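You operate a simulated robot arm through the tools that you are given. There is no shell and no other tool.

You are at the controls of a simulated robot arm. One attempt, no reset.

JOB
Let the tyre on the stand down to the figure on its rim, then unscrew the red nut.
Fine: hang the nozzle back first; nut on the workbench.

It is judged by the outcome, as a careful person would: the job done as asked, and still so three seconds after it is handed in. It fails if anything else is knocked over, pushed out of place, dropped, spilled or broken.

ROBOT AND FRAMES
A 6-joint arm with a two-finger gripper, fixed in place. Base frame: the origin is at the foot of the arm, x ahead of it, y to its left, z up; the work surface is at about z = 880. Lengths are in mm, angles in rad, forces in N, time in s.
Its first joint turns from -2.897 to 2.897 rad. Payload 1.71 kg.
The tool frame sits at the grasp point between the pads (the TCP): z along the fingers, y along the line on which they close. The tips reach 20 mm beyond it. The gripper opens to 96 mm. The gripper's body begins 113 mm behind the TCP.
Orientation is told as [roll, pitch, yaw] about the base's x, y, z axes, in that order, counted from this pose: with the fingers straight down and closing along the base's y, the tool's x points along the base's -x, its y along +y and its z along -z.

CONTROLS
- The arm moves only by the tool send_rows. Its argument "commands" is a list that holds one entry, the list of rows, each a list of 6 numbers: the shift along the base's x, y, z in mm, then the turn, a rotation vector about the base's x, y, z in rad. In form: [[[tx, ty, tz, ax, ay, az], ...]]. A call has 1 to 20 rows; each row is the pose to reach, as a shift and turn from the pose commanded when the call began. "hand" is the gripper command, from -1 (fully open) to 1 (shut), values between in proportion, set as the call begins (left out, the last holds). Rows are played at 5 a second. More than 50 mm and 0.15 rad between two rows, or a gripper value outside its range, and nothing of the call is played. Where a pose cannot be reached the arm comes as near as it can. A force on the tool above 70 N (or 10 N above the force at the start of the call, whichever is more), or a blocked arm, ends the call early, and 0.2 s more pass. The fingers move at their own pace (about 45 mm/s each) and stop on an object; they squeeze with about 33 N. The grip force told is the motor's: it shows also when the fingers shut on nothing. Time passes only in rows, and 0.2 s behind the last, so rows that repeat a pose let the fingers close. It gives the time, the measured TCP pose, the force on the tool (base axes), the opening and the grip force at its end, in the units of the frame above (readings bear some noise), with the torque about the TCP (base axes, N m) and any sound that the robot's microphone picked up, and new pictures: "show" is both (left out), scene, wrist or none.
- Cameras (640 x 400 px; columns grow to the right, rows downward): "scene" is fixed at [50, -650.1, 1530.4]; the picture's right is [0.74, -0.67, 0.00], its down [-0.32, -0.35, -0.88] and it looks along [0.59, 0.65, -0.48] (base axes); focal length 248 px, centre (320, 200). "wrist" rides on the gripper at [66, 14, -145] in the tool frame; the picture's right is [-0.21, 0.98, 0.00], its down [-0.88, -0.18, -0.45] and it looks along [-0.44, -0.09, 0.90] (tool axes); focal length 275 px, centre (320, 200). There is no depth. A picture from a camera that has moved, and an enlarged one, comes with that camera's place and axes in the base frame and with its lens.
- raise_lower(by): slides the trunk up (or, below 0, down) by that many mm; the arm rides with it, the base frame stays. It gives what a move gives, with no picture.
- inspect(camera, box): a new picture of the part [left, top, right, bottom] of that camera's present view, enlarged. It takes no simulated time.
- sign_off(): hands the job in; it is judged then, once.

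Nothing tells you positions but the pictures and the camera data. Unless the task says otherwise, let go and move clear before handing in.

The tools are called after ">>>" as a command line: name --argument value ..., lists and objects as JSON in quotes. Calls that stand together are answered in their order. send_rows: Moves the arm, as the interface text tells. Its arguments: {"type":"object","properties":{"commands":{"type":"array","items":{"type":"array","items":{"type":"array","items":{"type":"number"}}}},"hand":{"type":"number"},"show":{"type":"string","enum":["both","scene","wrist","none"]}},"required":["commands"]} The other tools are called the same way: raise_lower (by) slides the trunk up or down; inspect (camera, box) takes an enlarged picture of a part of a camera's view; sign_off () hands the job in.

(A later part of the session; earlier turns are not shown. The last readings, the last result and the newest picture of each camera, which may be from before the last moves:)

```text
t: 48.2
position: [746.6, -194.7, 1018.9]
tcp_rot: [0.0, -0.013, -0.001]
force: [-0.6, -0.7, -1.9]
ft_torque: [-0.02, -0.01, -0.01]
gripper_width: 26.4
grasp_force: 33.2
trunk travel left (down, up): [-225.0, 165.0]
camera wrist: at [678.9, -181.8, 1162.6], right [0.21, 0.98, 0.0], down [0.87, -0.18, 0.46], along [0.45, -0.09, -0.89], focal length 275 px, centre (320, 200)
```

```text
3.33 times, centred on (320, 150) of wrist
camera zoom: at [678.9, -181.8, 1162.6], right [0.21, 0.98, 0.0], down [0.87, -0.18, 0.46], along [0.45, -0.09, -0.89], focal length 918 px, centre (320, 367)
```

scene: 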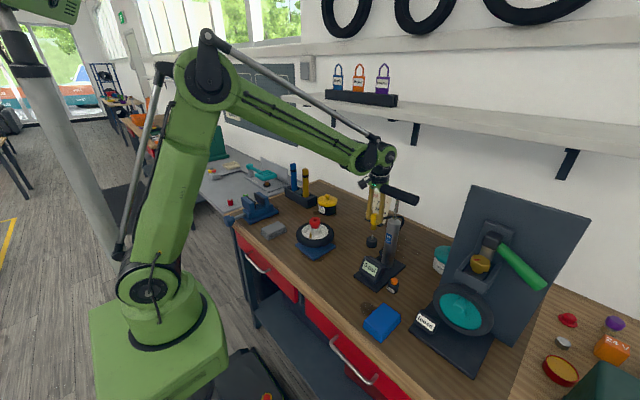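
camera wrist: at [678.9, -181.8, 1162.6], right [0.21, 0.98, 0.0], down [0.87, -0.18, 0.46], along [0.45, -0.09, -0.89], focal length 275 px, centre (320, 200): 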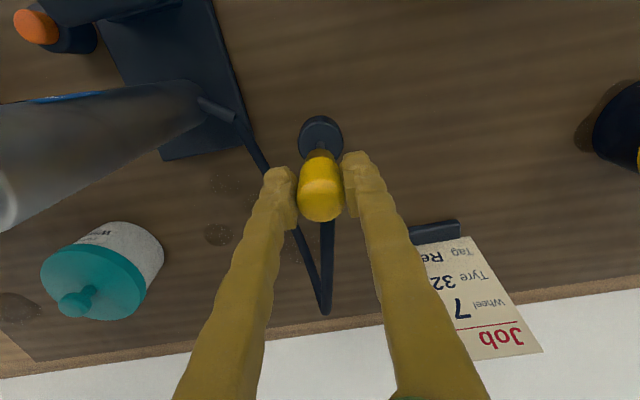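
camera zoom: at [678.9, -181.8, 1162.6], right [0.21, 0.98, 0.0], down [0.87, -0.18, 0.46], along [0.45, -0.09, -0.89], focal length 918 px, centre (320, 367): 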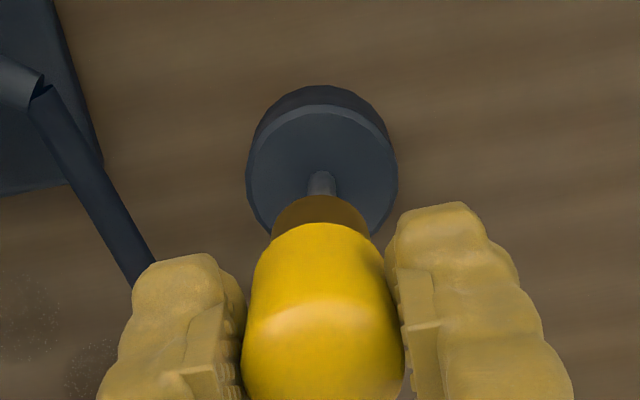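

The column alignment is good, but the nozzle was regripped about 3 mm differently in x: both views say it is about 3 mm short of the peg. I correct that and lower to just above the peg for a check.

>>> send_rows --commands '[[[3, -0.4, 0, 0, 0, 0], [3, -0.4, -12, 0, 0, 0], [3, -0.4, -25, 0, 0, 0], [3, -0.4, -25, 0, 0, 0]]]' --show "wrist"

>>> inspect --camera "scene" --box '[350, 205, 400, 255]'

>>> inspect --camera "wrist" --box '[270, 110, 370, 230]'

```text
t: 49.2
position: [750.4, -194.9, 993.5]
tcp_rot: [-0.002, -0.014, 0.001]
force: [0.1, -0.5, -1.6]
ft_torque: [-0.01, 0.01, 0.01]
gripper_width: 26.2
grasp_force: 32.3
trunk travel left (down, up): [-225.0, 165.0]
camera wrist: at [682.4, -182.0, 1137.8], right [0.21, 0.98, 0.0], down [0.87, -0.18, 0.46], along [0.45, -0.09, -0.89], focal length 275 px, centre (320, 200)
```

wrist: 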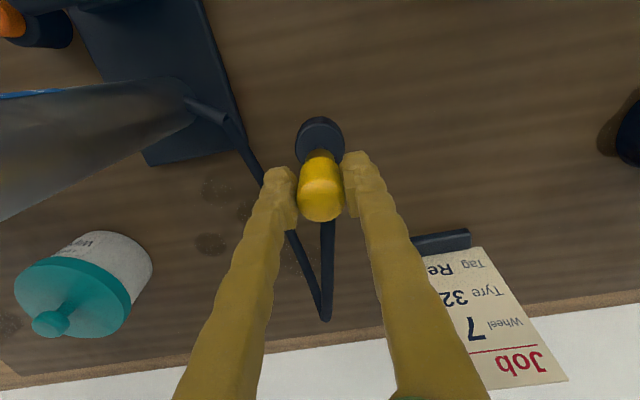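

```text
8.00 times, centred on (375, 230) of scene
camera zoom: at [50.0, -650.1, 1530.4], right [0.74, -0.67, 0.0], down [-0.32, -0.35, -0.88], along [0.59, 0.65, -0.48], focal length 1981 px, centre (-120, -40)
```

zoom: 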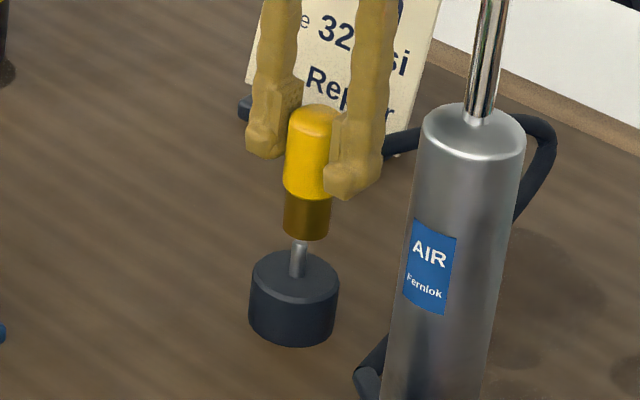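

```text
3.33 times, centred on (320, 170) of wrist
camera zoom: at [682.4, -182.0, 1137.8], right [0.21, 0.98, 0.0], down [0.87, -0.18, 0.46], along [0.45, -0.09, -0.89], focal length 918 px, centre (320, 300)
```

zoom: 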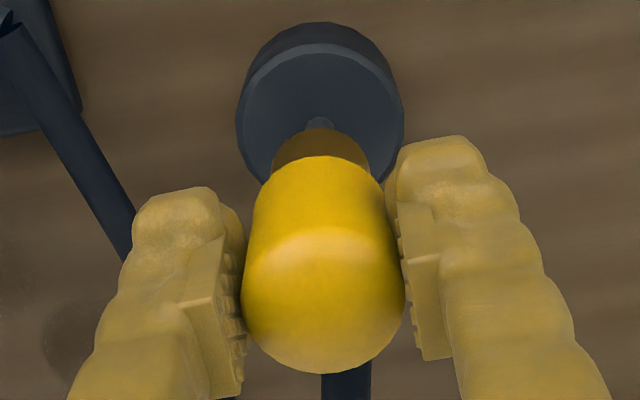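

Near the peg the alignment shows about 2 mm too far in +x. I correct by -1.8 mm and lower onto the peg slowly.

>>> send_rows --commands '[[[-1.8, 0, 0, 0, 0, 0], [-1.8, 0, -5, 0, 0, 0], [-1.8, 0, -10, 0, 0, 0], [-1.8, 0, -15, 0, 0, 0], [-1.8, 0, -20, 0, 0, 0], [-1.8, 0, -25, 0, 0, 0], [-1.8, 0, -25, 0, 0, 0]]]' --show "wrist"

>>> inspect --camera "scene" --box '[350, 205, 400, 255]'

```text
t: 50.8
position: [749.1, -194.7, 969.2]
tcp_rot: [0.0, -0.015, 0.001]
force: [-0.1, 0.2, -0.9]
ft_torque: [0.03, 0.01, -0.02]
gripper_width: 26.4
grasp_force: 33.2
trunk travel left (down, up): [-225.0, 165.0]
camera wrist: at [681.1, -181.6, 1112.8], right [0.21, 0.98, 0.0], down [0.87, -0.18, 0.46], along [0.45, -0.09, -0.89], focal length 275 px, centre (320, 200)
```

wrist: 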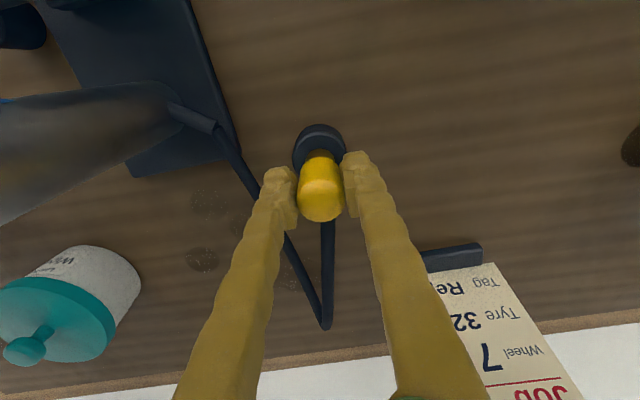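

```text
8.00 times, centred on (375, 230) of scene
camera zoom: at [50.0, -650.1, 1530.4], right [0.74, -0.67, 0.0], down [-0.32, -0.35, -0.88], along [0.59, 0.65, -0.48], focal length 1981 px, centre (-120, -40)
```

zoom: 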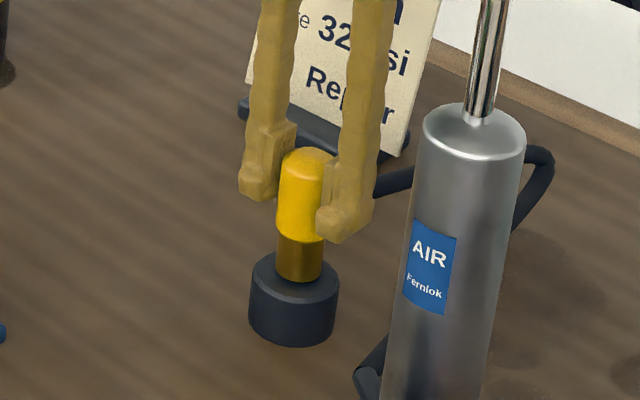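

The nozzle slides over the peg freely. I lower the last few mm until it rests.

>>> send_rows --commands '[[[0, 0, -2, 0, 0, 0], [0, 0, -4, 0, 0, 0], [0, 0, -6, 0, 0, 0], [0, 0, -6, 0, 0, 0]]]' --show "none"

>>> inspect --camera "scene" --box '[350, 205, 400, 255]'

```text
t: 51.8
position: [747.5, -194.5, 964.8]
tcp_rot: [0.002, -0.014, 0.0]
force: [4.0, -1.7, 30.2]
ft_torque: [-0.04, -0.18, -0.01]
gripper_width: 26.6
grasp_force: 33.2
trunk travel left (down, up): [-225.0, 165.0]
```

```text
8.00 times, centred on (375, 230) of scene
camera zoom: at [50.0, -650.1, 1530.4], right [0.74, -0.67, 0.0], down [-0.32, -0.35, -0.88], along [0.59, 0.65, -0.48], focal length 1981 px, centre (-120, -40)
```

zoom: 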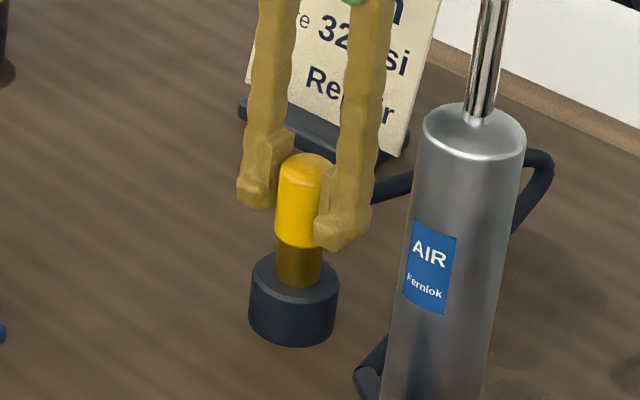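

It is resting on the holder (30 N). I ease off by 1.5 mm and open partway.

>>> send_rows --commands '[[[0, 0, 1.5, 0, 0, 0], [0, 0, 1.5, 0, 0, 0]]]' --show "none"

>>> send_rows --commands '[[[0, 0, 0, 0, 0, 0], [0, 0, 0, 0, 0, 0], [0, 0, 0, 0, 0, 0], [0, 0, 0, 0, 0, 0]]]' --hand -0.25 --show "wrist"

>>> inspect --camera "scene" --box '[350, 205, 400, 255]'

```text
t: 52.4
position: [749.5, -194.8, 963.8]
tcp_rot: [-0.001, -0.014, 0.001]
force: [-1.6, -1.7, 6.0]
ft_torque: [-0.05, 0.11, 0.0]
gripper_width: 26.2
grasp_force: 33.0
trunk travel left (down, up): [-225.0, 165.0]
```

```text
t: 53.4
position: [748.3, -196.0, 964.4]
tcp_rot: [-0.002, -0.015, 0.001]
force: [0.2, 0.5, 0.4]
ft_torque: [-0.03, -0.01, -0.06]
gripper_width: 60.2
grasp_force: 0.0
trunk travel left (down, up): [-225.0, 165.0]
camera wrist: at [680.8, -181.5, 1108.3], right [0.21, 0.98, 0.0], down [0.87, -0.18, 0.46], along [0.45, -0.09, -0.89], focal length 275 px, centre (320, 200)
```

wrist: 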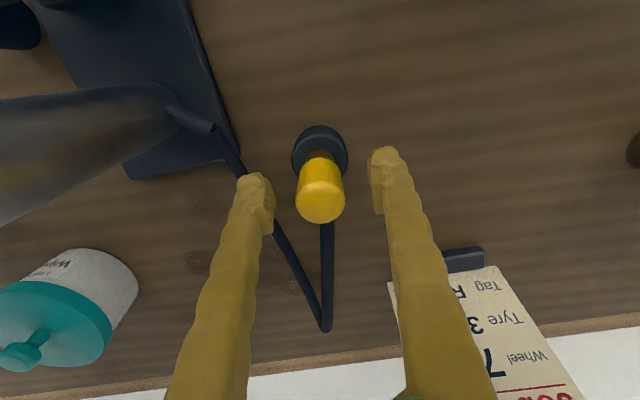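

```text
8.00 times, centred on (375, 230) of scene
camera zoom: at [50.0, -650.1, 1530.4], right [0.74, -0.67, 0.0], down [-0.32, -0.35, -0.88], along [0.59, 0.65, -0.48], focal length 1981 px, centre (-120, -40)
```

zoom: 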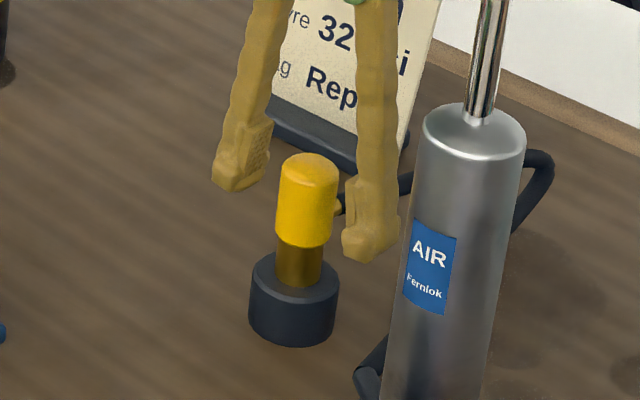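

The nozzle is hung back upright in its holder. I rise and go above the red nut for a closer look at its shape and orientation.

>>> send_rows --commands '[[[0, 0, 30, 0, 0, 0], [0, 0, 70, 0, 0, 0], [0, 0, 110, 0, 0, 0], [0, 0, 146, 0, 0, 0], [-35, 28, 146, 0, 0, 0], [-70, 56, 146, 0, 0, 0], [-105, 85, 146, 0, 0, 0], [-140, 113, 146, 0, 0, 0], [-170, 137, 146, 0, 0, 0], [-180.5, 146, 146, 0, 0, 0], [-180.5, 146, 146, 0, 0, 0]]]' --hand -0.6

>>> inspect --camera "wrist" --box '[260, 90, 400, 230]'

>>> inspect --camera "scene" --box '[290, 195, 345, 265]'

>>> inspect --camera "scene" --box '[345, 195, 405, 300]'

```text
t: 55.8
position: [567.5, -48.3, 1108.2]
tcp_rot: [0.0, -0.015, -0.001]
force: [0.1, 0.5, 0.0]
ft_torque: [-0.02, 0.0, 0.0]
gripper_width: 76.7
grasp_force: 0.1
trunk travel left (down, up): [-225.0, 165.0]
camera wrist: at [500.7, -35.1, 1252.6], right [0.21, 0.98, 0.0], down [0.87, -0.18, 0.46], along [0.45, -0.09, -0.89], focal length 275 px, centre (320, 200)
```

scene: 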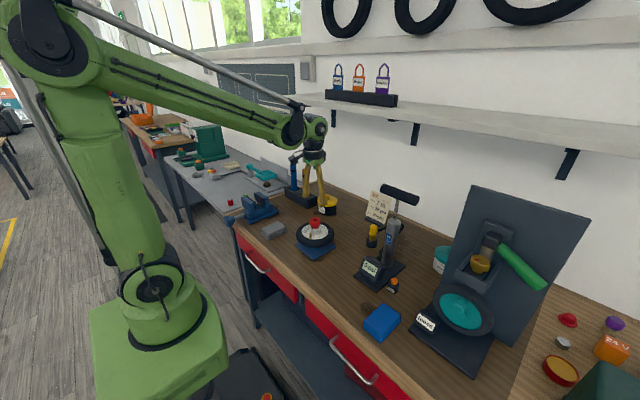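
wrist: 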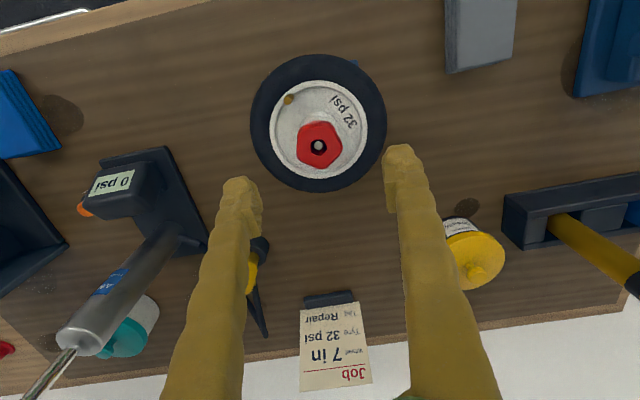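

```text
2.86 times, centred on (330, 160) of wrist
camera zoom: at [500.7, -35.1, 1252.6], right [0.21, 0.98, 0.0], down [0.87, -0.18, 0.46], along [0.45, -0.09, -0.89], focal length 786 px, centre (291, 314)
```

zoom: 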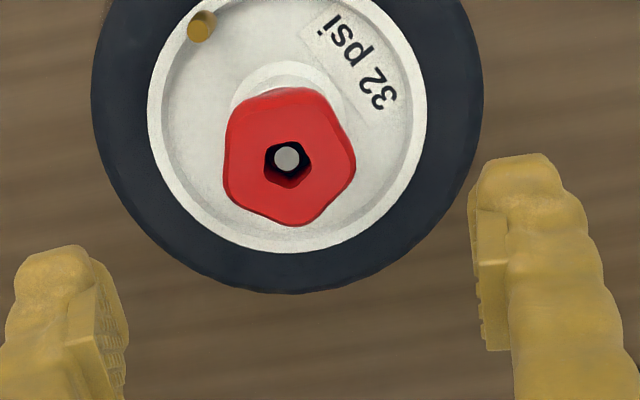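

```text
5.71 times, centred on (318, 230) of scene
camera zoom: at [50.0, -650.1, 1530.4], right [0.74, -0.67, 0.0], down [-0.32, -0.35, -0.88], along [0.59, 0.65, -0.48], focal length 1415 px, centre (334, 29)
```

zoom: 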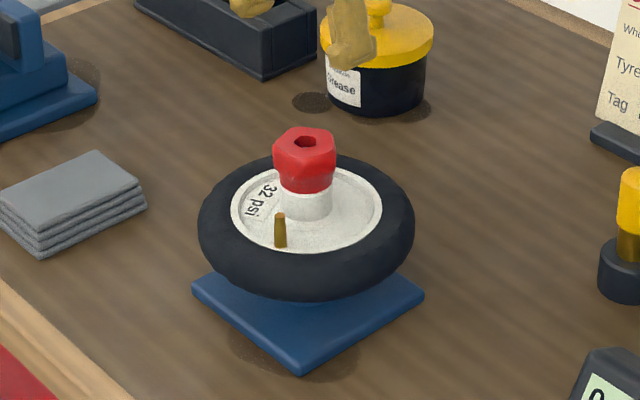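

```text
3.81 times, centred on (375, 248) of scene
camera zoom: at [50.0, -650.1, 1530.4], right [0.74, -0.67, 0.0], down [-0.32, -0.35, -0.88], along [0.59, 0.65, -0.48], focal length 943 px, centre (110, 19)
```

zoom: 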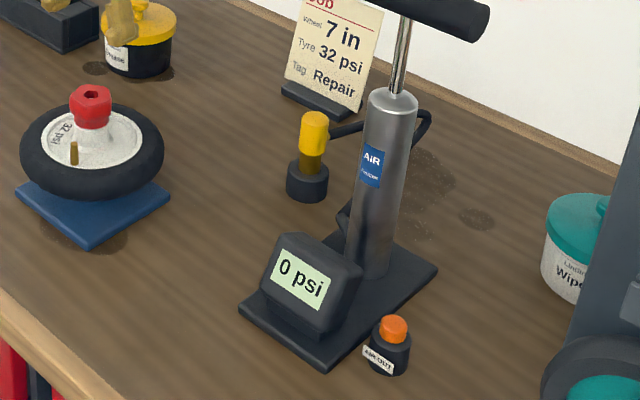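

The pressure gauge is back to 0 psi and the nozzle is hung. The nut is a rounded pentagon about 40 mm across, at roughly (569, -49.5) with its top near z 1013. I turn the gripper clockwise first so there is room for a long anticlockwise unscrewing stroke.

>>> send_rows --commands '[[[0, 0, 0, 0, 0, -0.14], [0, 0, 0, 0, 0, -0.28], [0, 0, 0, 0, 0, -0.42], [0, 0, 0, 0, 0, -0.56], [0, 0, 0, 0, 0, -0.7], [0, 0, 0, 0, 0, -0.84], [0, 0, 0, 0, 0, -0.98], [0, 0, 0, 0, 0, -1.12], [0, 0, 0, 0, 0, -1.26], [0, 0, 0, 0, 0, -1.4], [0, 0, 0, 0, 0, -1.54], [0, 0, 0, 0, 0, -1.6], [1.5, -1.2, 0, 0, 0, -1.6]]]'

>>> inspect --camera "wrist" --box '[250, 80, 390, 220]'

```text
t: 58.6
position: [569.5, -49.1, 1109.9]
tcp_rot: [-0.001, -0.014, -1.601]
force: [-0.3, -0.2, 0.3]
ft_torque: [0.03, 0.04, -0.02]
gripper_width: 76.9
grasp_force: 0.0
trunk travel left (down, up): [-225.0, 165.0]
camera wrist: at [585.7, 17.3, 1253.9], right [0.97, -0.24, 0.0], down [-0.21, -0.86, 0.46], along [-0.11, -0.45, -0.89], focal length 275 px, centre (320, 200)
```

scene: 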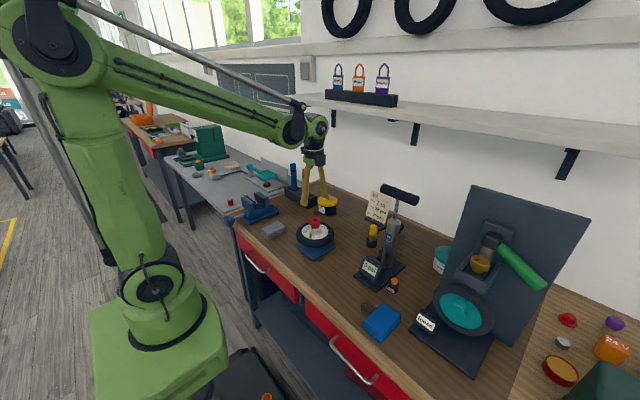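
wrist: 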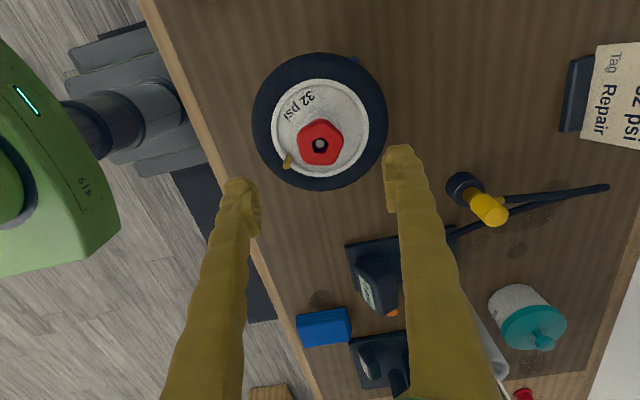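

```text
2.86 times, centred on (320, 150) of wrist
camera zoom: at [585.7, 17.3, 1253.9], right [0.97, -0.24, 0.0], down [-0.21, -0.86, 0.46], along [-0.11, -0.45, -0.89], focal length 786 px, centre (320, 343)
```

zoom: 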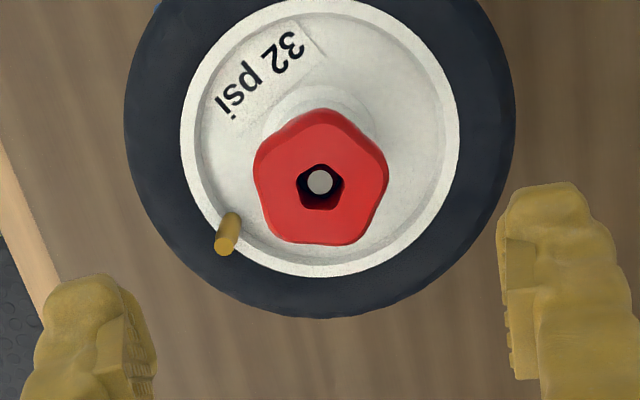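

Yaw -1.6 rad is reached, and here the closing axis lines up with a corner on +x and a flat on -x. With the nut axis at about (569, -50) I centre the TCP 2 mm toward the corner and lower around the nut.

>>> send_rows --commands '[[[1.6, -0.9, -25, 0, 0, 0], [1.6, -0.9, -50, 0, 0, 0], [1.6, -0.9, -75, 0, 0, 0], [1.6, -0.9, -90, 0, 0, 0], [1.6, -0.9, -98, 0, 0, 0], [1.6, -0.9, -98, 0, 0, 0]]]' --hand -0.25

>>> inspect --camera "wrist" --box '[250, 110, 390, 250]'

>>> inspect --camera "scene" --box '[290, 195, 345, 265]'

```text
t: 60.0
position: [572.1, -49.6, 1011.9]
tcp_rot: [-0.001, -0.014, -1.601]
force: [-0.7, -0.6, 0.3]
ft_torque: [0.0, 0.02, -0.01]
gripper_width: 59.9
grasp_force: 0.0
trunk travel left (down, up): [-225.0, 165.0]
camera wrist: at [587.4, 16.7, 1155.8], right [0.97, -0.23, 0.0], down [-0.21, -0.86, 0.46], along [-0.11, -0.45, -0.89], focal length 275 px, centre (320, 200)
```

scene: 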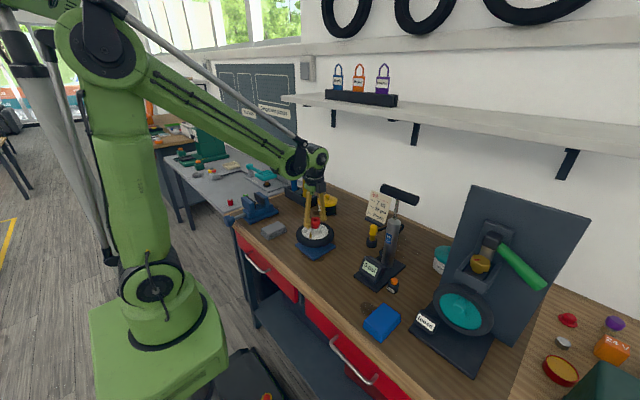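
wrist: 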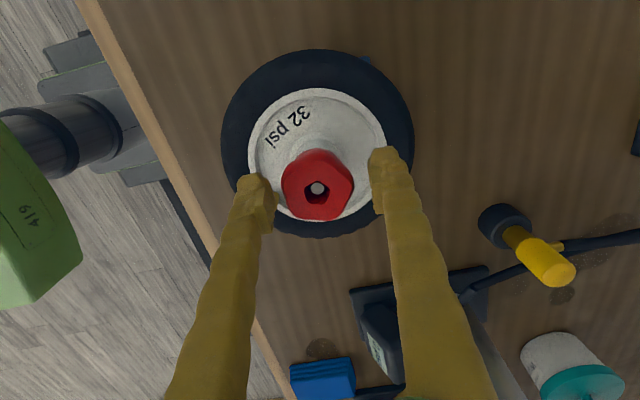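

```text
2.86 times, centred on (320, 180) of wrist
camera zoom: at [587.4, 16.7, 1155.8], right [0.97, -0.23, 0.0], down [-0.21, -0.86, 0.46], along [-0.11, -0.45, -0.89], focal length 786 px, centre (320, 257)
```

zoom: 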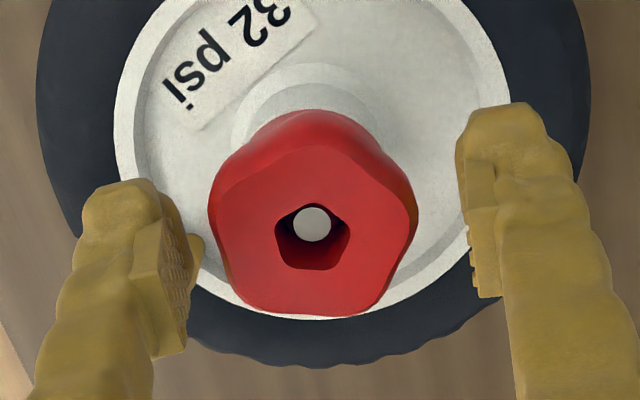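

```text
5.71 times, centred on (318, 230) of scene
camera zoom: at [50.0, -650.1, 1530.4], right [0.74, -0.67, 0.0], down [-0.32, -0.35, -0.88], along [0.59, 0.65, -0.48], focal length 1415 px, centre (334, 29)
```

zoom: 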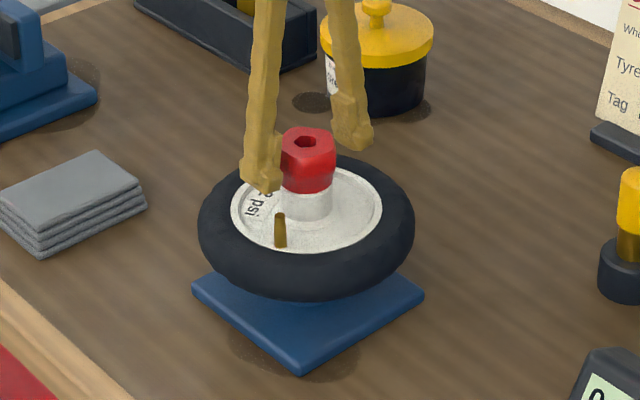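

The nut sits between the pads, with its outline about 1.5 mm toward -x of my centre. I correct this and close in stages, watching for sideways force.

>>> send_rows --commands '[[[-1.5, 0, 0, 0, 0, 0], [-1.5, 0, 0, 0, 0, 0], [-1.5, 0, 0, 0, 0, 0]]]' --hand 0.06 --show "wrist"

>>> inspect --camera "wrist" --box '[250, 110, 390, 250]'

```text
t: 60.8
position: [569.8, -49.3, 1011.7]
tcp_rot: [-0.001, -0.013, -1.601]
force: [-0.2, -0.7, 0.2]
ft_torque: [-0.02, 0.0, 0.01]
gripper_width: 45.2
grasp_force: 0.0
trunk travel left (down, up): [-225.0, 165.0]
camera wrist: at [585.4, 17.0, 1156.1], right [0.97, -0.23, 0.0], down [-0.21, -0.86, 0.46], along [-0.11, -0.45, -0.89], focal length 275 px, centre (320, 200)
```

wrist: 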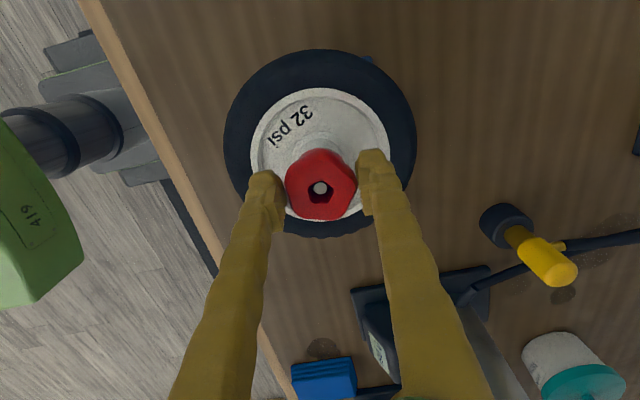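

```text
2.86 times, centred on (320, 180) of wrist
camera zoom: at [585.4, 17.0, 1156.1], right [0.97, -0.23, 0.0], down [-0.21, -0.86, 0.46], along [-0.11, -0.45, -0.89], focal length 786 px, centre (320, 257)
```

zoom: 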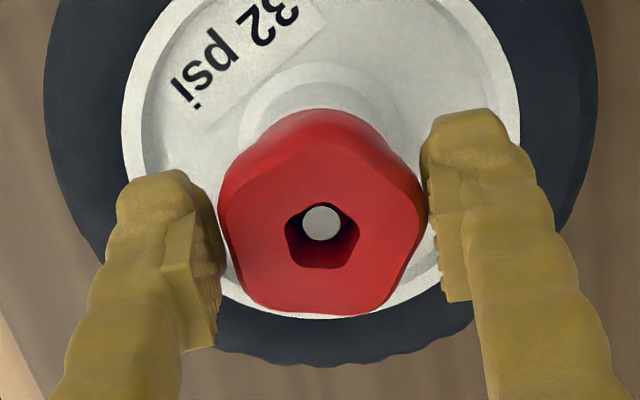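

Well centred now. I close fully on the nut.

>>> send_rows --commands '[[[0, 0, 0, 0, 0, 0], [0, 0, 0, 0, 0, 0], [0, 0, 0, 0, 0, 0]]]' --hand 1 --show "wrist"

>>> inspect --camera "wrist" --box '[250, 110, 390, 250]'

```text
t: 61.6
position: [569.9, -48.5, 1013.2]
tcp_rot: [-0.001, -0.015, -1.601]
force: [3.8, 1.0, 0.6]
ft_torque: [0.01, -0.08, 0.02]
gripper_width: 40.1
grasp_force: 33.2
trunk travel left (down, up): [-225.0, 165.0]
camera wrist: at [585.7, 17.0, 1156.0], right [0.97, -0.23, 0.0], down [-0.21, -0.86, 0.46], along [-0.11, -0.45, -0.89], focal length 275 px, centre (320, 200)
```

wrist: 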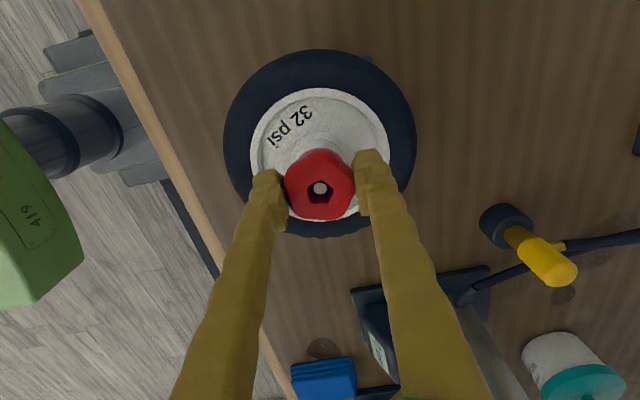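

```text
2.86 times, centred on (320, 180) of wrist
camera zoom: at [585.7, 17.0, 1156.0], right [0.97, -0.23, 0.0], down [-0.21, -0.86, 0.46], along [-0.11, -0.45, -0.89], focal length 786 px, centre (320, 257)
```

zoom: 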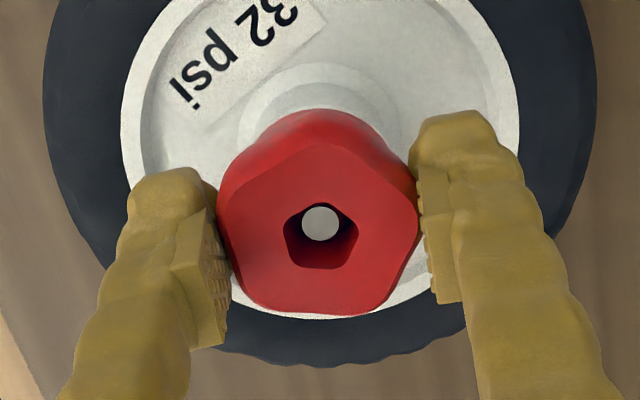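

Gripped at 40.1 mm, corner-to-flat as expected, with little side force. I try a first 0.4 rad anticlockwise turn about the nut's axis and watch whether the nut turns and the tyre stays still.

>>> send_rows --commands '[[[0, 0.2, 0, 0, 0, 0.1], [0, 0.42, 0, 0, 0, 0.2], [-0.1, 0.62, 0, 0, 0, 0.3], [-0.14, 0.82, 0, 0, 0, 0.4], [-0.14, 0.82, 0, 0, 0, 0.4]]]' --show "wrist"

>>> inspect --camera "wrist" --box '[250, 110, 390, 250]'

>>> inspect --camera "scene" --box '[290, 195, 345, 265]'

```text
t: 62.8
position: [569.0, -49.1, 1012.2]
tcp_rot: [-0.003, -0.014, -1.198]
force: [5.7, -3.1, 10.9]
ft_torque: [-0.09, -0.09, 0.01]
gripper_width: 40.2
grasp_force: 32.9
trunk travel left (down, up): [-225.0, 165.0]
camera wrist: at [558.0, 17.8, 1155.7], right [0.99, 0.16, 0.0], down [0.14, -0.88, 0.46], along [0.08, -0.45, -0.89], focal length 275 px, centre (320, 200)
```

wrist: 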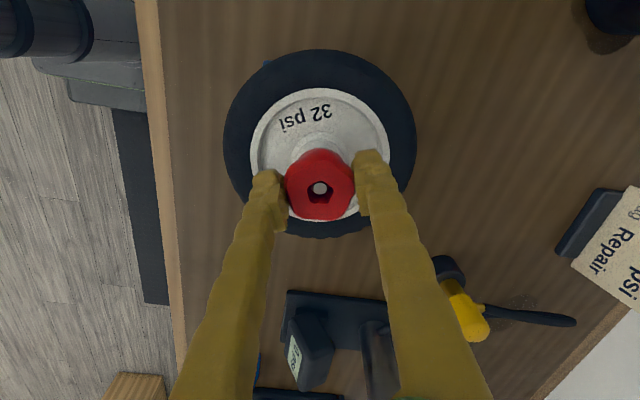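

```text
2.86 times, centred on (320, 180) of wrist
camera zoom: at [558.0, 17.8, 1155.7], right [0.99, 0.16, 0.0], down [0.14, -0.88, 0.46], along [0.08, -0.45, -0.89], focal length 786 px, centre (320, 257)
```

zoom: 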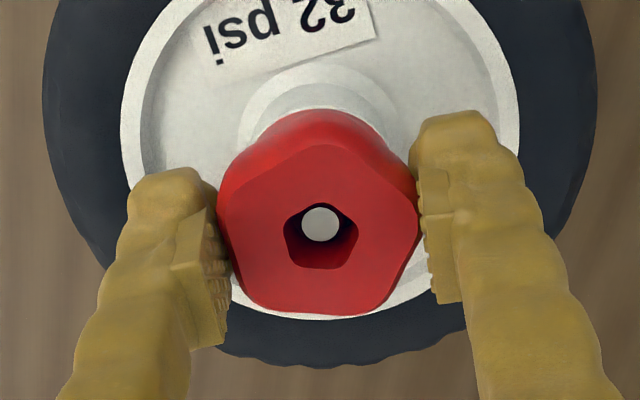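

```text
5.71 times, centred on (318, 230) of scene
camera zoom: at [50.0, -650.1, 1530.4], right [0.74, -0.67, 0.0], down [-0.32, -0.35, -0.88], along [0.59, 0.65, -0.48], focal length 1415 px, centre (334, 29)
```

zoom: 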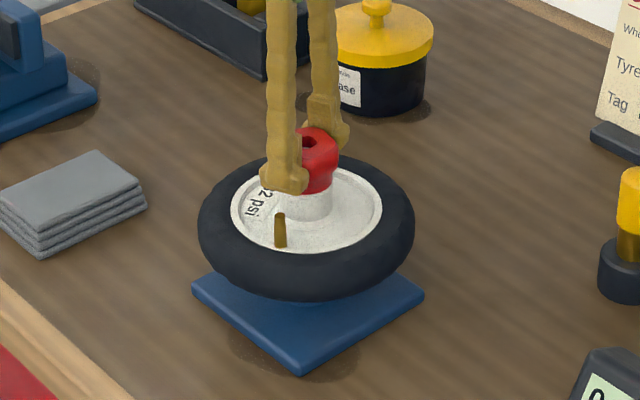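

The nut turned with the fingers, the tyre stayed put, and the upward force shows the nut climbing, so anticlockwise is right. I continue, rising with it.

>>> send_rows --commands '[[[-0.1, 0.2, 0.5, 0, 0, 0.1], [-0.2, 0.37, 0.6, 0, 0, 0.2], [-0.31, 0.55, 0.8, 0, 0, 0.3], [-0.46, 0.69, 0.9, 0, 0, 0.4], [-0.62, 0.83, 1.0, 0, 0, 0.5], [-0.77, 0.97, 1.1, 0, 0, 0.6], [-0.96, 1.06, 1.3, 0, 0, 0.7], [-1.15, 1.15, 1.4, 0, 0, 0.8], [-1.34, 1.25, 1.5, 0, 0, 0.9], [-1.55, 1.28, 1.6, 0, 0, 1.0], [-1.75, 1.31, 1.8, 0, 0, 1.1], [-1.96, 1.34, 2.0, 0, 0, 1.2], [-1.96, 1.34, 2.0, 0, 0, 1.2]]]' --show "wrist"

>>> inspect --camera "wrist" --box '[250, 110, 390, 250]'

>>> inspect --camera "scene" --box '[290, 195, 345, 265]'

```text
t: 65.6
position: [567.8, -49.6, 1012.5]
tcp_rot: [0.0, -0.012, 0.001]
force: [27.1, -12.9, -0.1]
ft_torque: [-0.14, -0.37, 0.0]
gripper_width: 40.4
grasp_force: 32.8
trunk travel left (down, up): [-225.0, 165.0]
camera wrist: at [501.3, -36.8, 1157.4], right [0.21, 0.98, 0.0], down [0.87, -0.18, 0.46], along [0.45, -0.09, -0.89], focal length 275 px, centre (320, 200)
```

wrist: 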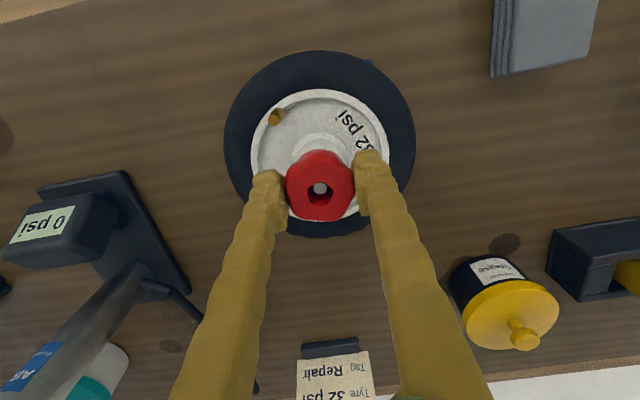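

```text
2.86 times, centred on (320, 180) of wrist
camera zoom: at [501.3, -36.8, 1157.4], right [0.21, 0.98, 0.0], down [0.87, -0.18, 0.46], along [0.45, -0.09, -0.89], focal length 786 px, centre (320, 257)
```

zoom: 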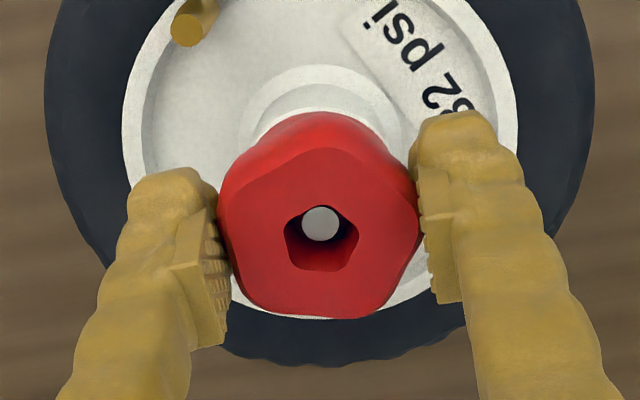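

```text
5.71 times, centred on (318, 230) of scene
camera zoom: at [50.0, -650.1, 1530.4], right [0.74, -0.67, 0.0], down [-0.32, -0.35, -0.88], along [0.59, 0.65, -0.48], focal length 1415 px, centre (334, 29)
```

zoom: 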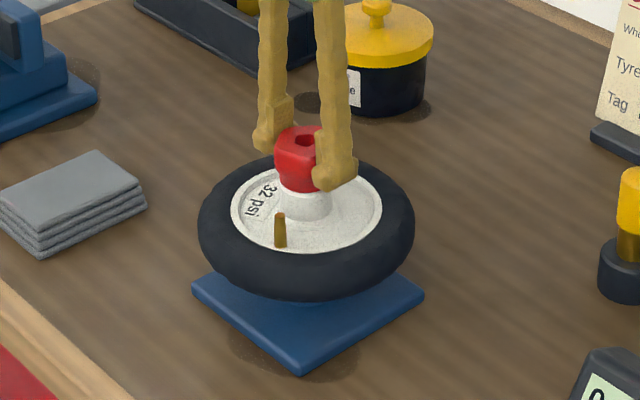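

The nut keeps climbing, about 8 mm per turn, but side force shows my off-centre allowance was too big. I relieve that and continue the stroke with a smaller orbit.

>>> send_rows --commands '[[[1.3, -0.6, 0.0, 0, 0, 0.0], [1.18, -0.61, 0.12, 0, 0, 0.1], [1.07, -0.63, 0.25, 0, 0, 0.2], [0.96, -0.65, 0.37, 0, 0, 0.3], [0.86, -0.7, 0.5, 0, 0, 0.4], [0.75, -0.74, 0.62, 0, 0, 0.5], [0.65, -0.8, 0.75, 0, 0, 0.6], [0.56, -0.87, 0.87, 0, 0, 0.7], [0.47, -0.95, 1.0, 0, 0, 0.8], [0.4, -1.03, 1.12, 0, 0, 0.9], [0.33, -1.13, 1.25, 0, 0, 1.0], [0.28, -1.23, 1.37, 0, 0, 1.1], [0.23, -1.33, 1.5, 0, 0, 1.2], [0.19, -1.44, 1.62, 0, 0, 1.3], [0.17, -1.55, 1.75, 0, 0, 1.4], [0.15, -1.67, 1.87, 0, 0, 1.5], [0.15, -1.67, 1.87, 0, 0, 1.5]]]' --show "wrist"

>>> inspect --camera "wrist" --box '[250, 110, 390, 250]'

>>> inspect --camera "scene" --box '[290, 195, 345, 265]'

```text
t: 69.2
position: [568.8, -51.7, 1015.1]
tcp_rot: [0.003, -0.016, 1.502]
force: [38.4, -8.5, -5.8]
ft_torque: [-0.07, -0.42, 0.0]
gripper_width: 40.2
grasp_force: 32.9
trunk travel left (down, up): [-225.0, 165.0]
camera wrist: at [551.2, -118.3, 1158.9], right [-0.96, 0.27, 0.0], down [0.25, 0.85, 0.46], along [0.12, 0.44, -0.89], focal length 275 px, centre (320, 200)
```

wrist: 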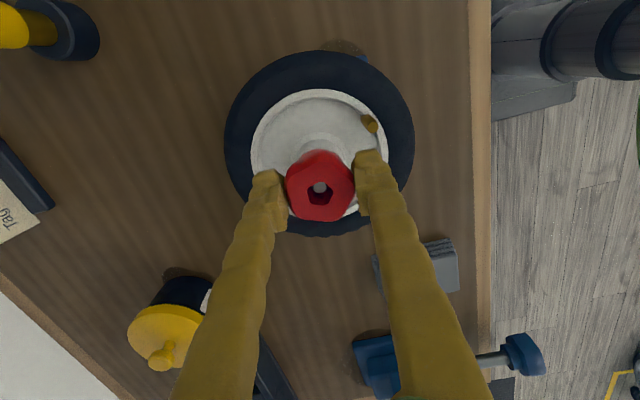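

```text
2.86 times, centred on (320, 180) of wrist
camera zoom: at [551.2, -118.3, 1158.9], right [-0.96, 0.27, 0.0], down [0.25, 0.85, 0.46], along [0.12, 0.44, -0.89], focal length 786 px, centre (320, 257)
```

zoom: 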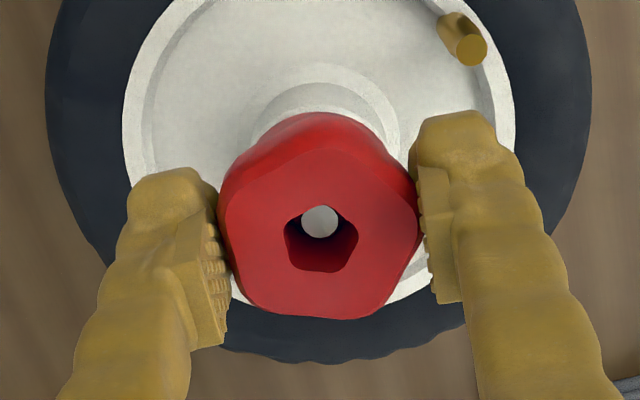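

```text
5.71 times, centred on (318, 230) of scene
camera zoom: at [50.0, -650.1, 1530.4], right [0.74, -0.67, 0.0], down [-0.32, -0.35, -0.88], along [0.59, 0.65, -0.48], focal length 1415 px, centre (334, 29)
```

zoom: 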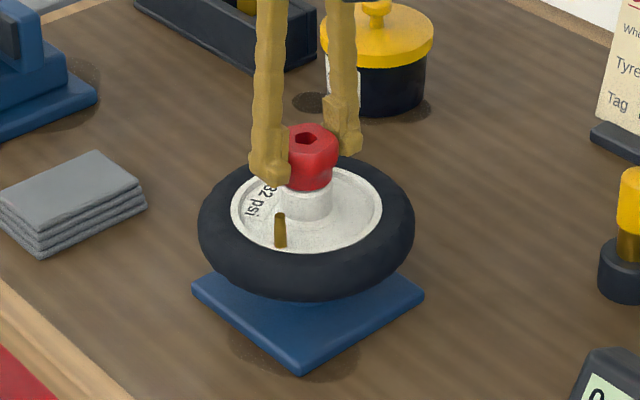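

The stroke is done: nut turned about 180°, tyre still. I relieve the side force, open, and go back for a second stroke.

>>> send_rows --commands '[[[1, -0.2, -0.2, 0, 0, 0], [1.9, -0.4, -0.2, 0, 0, 0], [1.9, -0.4, -0.2, 0, 0, 0]]]' --show "none"

>>> send_rows --commands '[[[0, 0, 0, 0, 0, 0], [0, 0, 0, 0, 0, 0], [0, 0, 0, 0, 0, 0]]]' --hand -0.15 --show "wrist"

>>> inspect --camera "wrist" --box '[250, 110, 390, 250]'

```text
t: 70.0
position: [570.0, -50.1, 1014.6]
tcp_rot: [0.001, -0.015, 1.499]
force: [19.8, -2.4, -2.2]
ft_torque: [0.03, -0.19, -0.02]
gripper_width: 40.3
grasp_force: 33.0
trunk travel left (down, up): [-225.0, 165.0]
```

```text
t: 70.8
position: [569.4, -51.1, 1015.8]
tcp_rot: [0.002, -0.015, 1.499]
force: [-1.0, -0.1, -0.1]
ft_torque: [0.01, -0.01, 0.0]
gripper_width: 55.1
grasp_force: 0.1
trunk travel left (down, up): [-225.0, 165.0]
camera wrist: at [550.3, -118.1, 1159.4], right [-0.96, 0.27, 0.0], down [0.25, 0.85, 0.46], along [0.12, 0.44, -0.89], focal length 275 px, centre (320, 200)
```

wrist: 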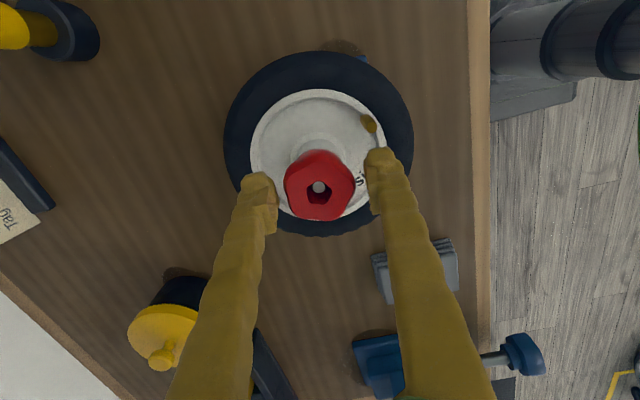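

```text
2.86 times, centred on (320, 180) of wrist
camera zoom: at [550.3, -118.1, 1159.4], right [-0.96, 0.27, 0.0], down [0.25, 0.85, 0.46], along [0.12, 0.44, -0.89], focal length 786 px, centre (320, 257)
```

zoom: 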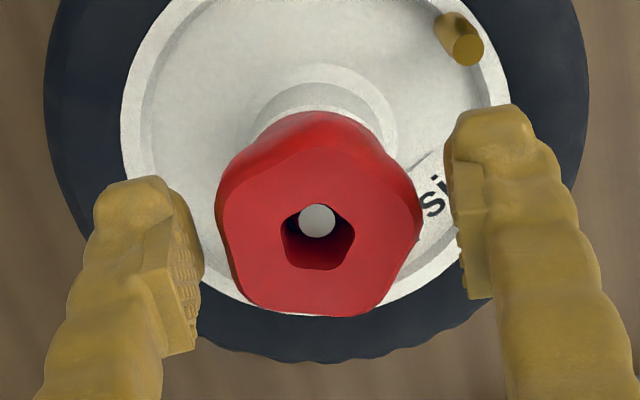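

The nut stays in place. I rotate back by π (same corner/flat alignment, fingers swapped) with the fingers open.

>>> send_rows --commands '[[[0.7, 0, 0, 0, 0, -0.14], [0.7, 0, 0, 0, 0, -0.28], [0.7, 0, 0, 0, 0, -0.42], [0.7, 0, 0, 0, 0, -0.56], [0.7, 0, 0, 0, 0, -0.7], [0.7, 0, 0, 0, 0, -0.84], [0.7, 0, 0, 0, 0, -0.98], [0.7, 0, 0, 0, 0, -1.12], [0.7, 0, 0, 0, 0, -1.26], [0.7, 0, 0, 0, 0, -1.4], [0.7, 0, 0, 0, 0, -1.5]]]' --show "none"

>>> send_rows --commands '[[[0, 0, 0, 0, 0, -0.14], [0, 0, 0, 0, 0, -0.28], [0, 0, 0, 0, 0, -0.42], [0, 0, 0, 0, 0, -0.56], [0, 0, 0, 0, 0, -0.7], [0, 0, 0, 0, 0, -0.84], [0, 0, 0, 0, 0, -0.98], [0, 0, 0, 0, 0, -1.12], [0, 0, 0, 0, 0, -1.26], [0, 0, 0, 0, 0, -1.4], [0, 0, 0, 0, 0, -1.54], [0, 0, 0, 0, 0, -1.64], [0, 0, 0, 0, 0, -1.64]]]' --show "wrist"

>>> inspect --camera "wrist" --box '[250, 110, 390, 250]'

>>> inspect --camera "scene" --box '[290, 195, 345, 265]'

```text
t: 73.2
position: [570.8, -51.5, 1015.0]
tcp_rot: [0.001, -0.014, 0.002]
force: [-0.2, -0.1, -0.4]
ft_torque: [0.02, 0.0, -0.04]
gripper_width: 54.9
grasp_force: 0.1
trunk travel left (down, up): [-225.0, 165.0]
```

```text
t: 76.0
position: [571.1, -51.3, 1016.3]
tcp_rot: [-0.001, -0.014, -1.641]
force: [0.0, 0.3, 0.8]
ft_torque: [0.02, -0.04, -0.01]
gripper_width: 55.2
grasp_force: 0.1
trunk travel left (down, up): [-225.0, 165.0]
camera wrist: at [588.8, 15.6, 1160.1], right [0.96, -0.27, 0.0], down [-0.24, -0.85, 0.46], along [-0.12, -0.44, -0.89], focal length 275 px, centre (320, 200)
```

wrist: 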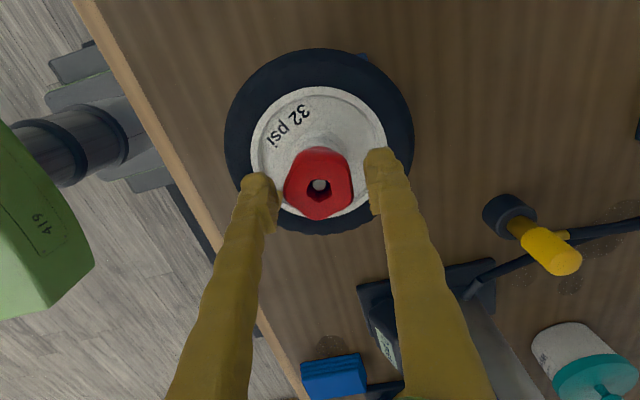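

```text
2.86 times, centred on (320, 180) of wrist
camera zoom: at [588.8, 15.6, 1160.1], right [0.96, -0.27, 0.0], down [-0.24, -0.85, 0.46], along [-0.12, -0.44, -0.89], focal length 786 px, centre (320, 257)
```

zoom: 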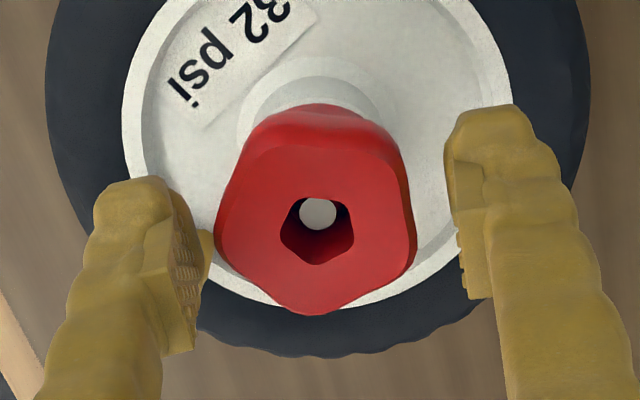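

```text
5.71 times, centred on (318, 230) of scene
camera zoom: at [50.0, -650.1, 1530.4], right [0.74, -0.67, 0.0], down [-0.32, -0.35, -0.88], along [0.59, 0.65, -0.48], focal length 1415 px, centre (334, 29)
```

zoom: 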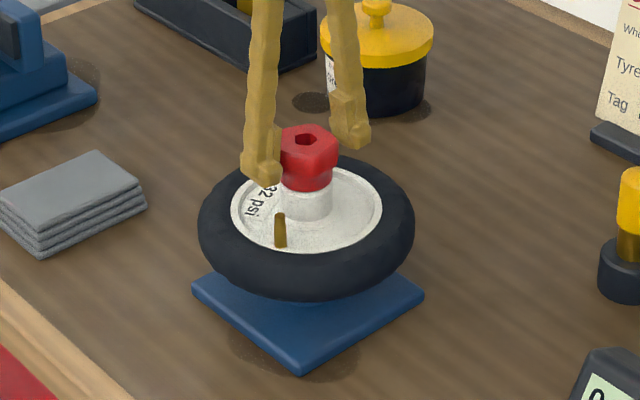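

Now the corner faces -x and the flat +x. The views ask for a shift of about (-0.9, +1.0) mm; I apply it and grip again.

>>> send_rows --commands '[[[-0.9, 1.0, 0, 0, 0, 0], [-0.9, 1.0, 0, 0, 0, 0]]]' --show "none"

>>> send_rows --commands '[[[0, 0, 0, 0, 0, 0], [0, 0, 0, 0, 0, 0], [0, 0, 0, 0, 0, 0], [0, 0, 0, 0, 0, 0]]]' --hand 1 --show "none"

```text
t: 76.6
position: [569.2, -49.5, 1016.0]
tcp_rot: [-0.002, -0.013, -1.639]
force: [0.3, -0.3, 0.0]
ft_torque: [0.03, -0.01, 0.04]
gripper_width: 55.0
grasp_force: 0.1
trunk travel left (down, up): [-225.0, 165.0]
```

```text
t: 77.6
position: [568.9, -49.2, 1016.5]
tcp_rot: [-0.002, -0.015, -1.641]
force: [10.9, 0.3, 1.2]
ft_torque: [-0.04, -0.2, 0.03]
gripper_width: 40.5
grasp_force: 33.5
trunk travel left (down, up): [-225.0, 165.0]
```

Gripped. Slight side force asks for 1 mm in +x; I apply that and run the second stroke about a fixed centre.

>>> send_rows --commands '[[[1.0, 0, 0, 0, 0, 0], [1.0, 0.1, 0.11, 0, 0, 0.1], [1.0, 0.1, 0.23, 0, 0, 0.2], [1.0, 0.2, 0.34, 0, 0, 0.3], [1.0, 0.2, 0.46, 0, 0, 0.4], [1.0, 0.3, 0.57, 0, 0, 0.5], [1.0, 0.3, 0.69, 0, 0, 0.6], [1.0, 0.4, 0.8, 0, 0, 0.7], [1.0, 0.4, 0.92, 0, 0, 0.8], [1.0, 0.5, 1.03, 0, 0, 0.9], [1.0, 0.5, 1.15, 0, 0, 1.0], [1.0, 0.5, 1.26, 0, 0, 1.1], [1.0, 0.5, 1.38, 0, 0, 1.2], [1.0, 0.5, 1.49, 0, 0, 1.3], [1.0, 0.5, 1.61, 0, 0, 1.4], [1.0, 0.5, 1.72, 0, 0, 1.5], [1.0, 0.5, 1.88, 0, 0, 1.64]]]' --show "wrist"

>>> inspect --camera "wrist" --box '[250, 110, 390, 250]'

>>> inspect --camera "scene" --box '[290, 195, 345, 265]'

```text
t: 81.2
position: [569.5, -49.7, 1016.5]
tcp_rot: [0.0, -0.014, 0.004]
force: [-14.2, -3.1, 0.2]
ft_torque: [0.0, 0.31, 0.0]
gripper_width: 40.4
grasp_force: 33.0
trunk travel left (down, up): [-225.0, 165.0]
camera wrist: at [501.8, -36.9, 1161.5], right [0.2, 0.98, 0.0], down [0.87, -0.18, 0.46], along [0.45, -0.09, -0.89], focal length 275 px, centre (320, 200)
```

wrist: 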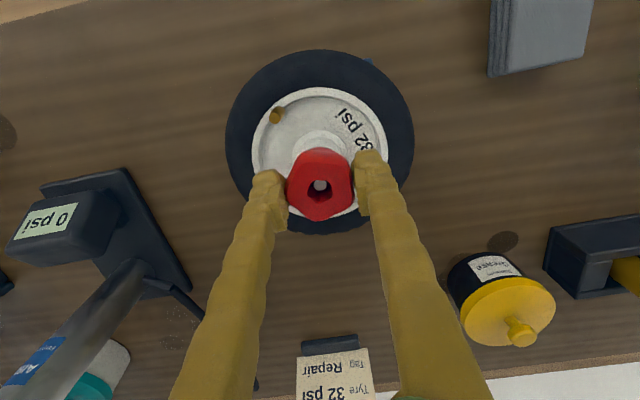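

```text
2.86 times, centred on (320, 180) of wrist
camera zoom: at [501.8, -36.9, 1161.5], right [0.2, 0.98, 0.0], down [0.87, -0.18, 0.46], along [0.45, -0.09, -0.89], focal length 786 px, centre (320, 257)
```

zoom: 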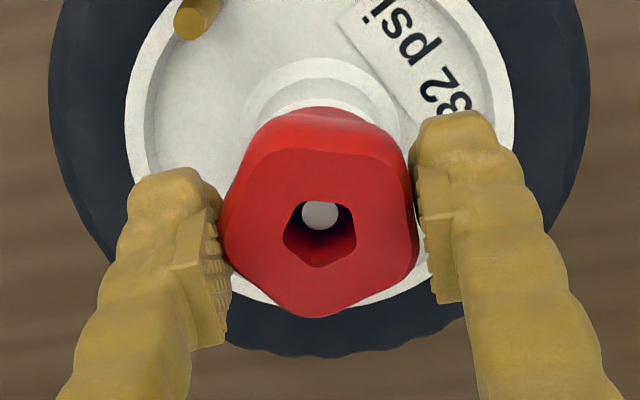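

```text
5.71 times, centred on (318, 230) of scene
camera zoom: at [50.0, -650.1, 1530.4], right [0.74, -0.67, 0.0], down [-0.32, -0.35, -0.88], along [0.59, 0.65, -0.48], focal length 1415 px, centre (334, 29)
```

zoom: 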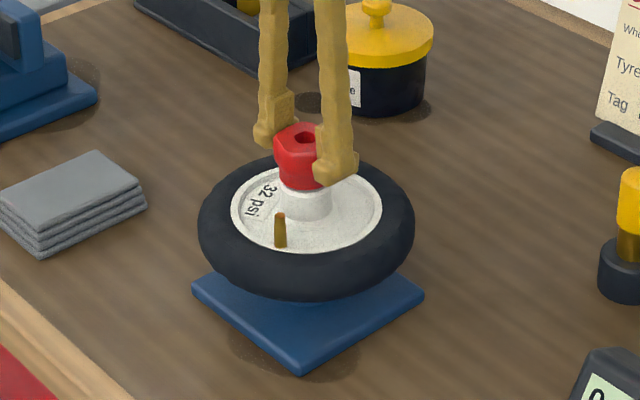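

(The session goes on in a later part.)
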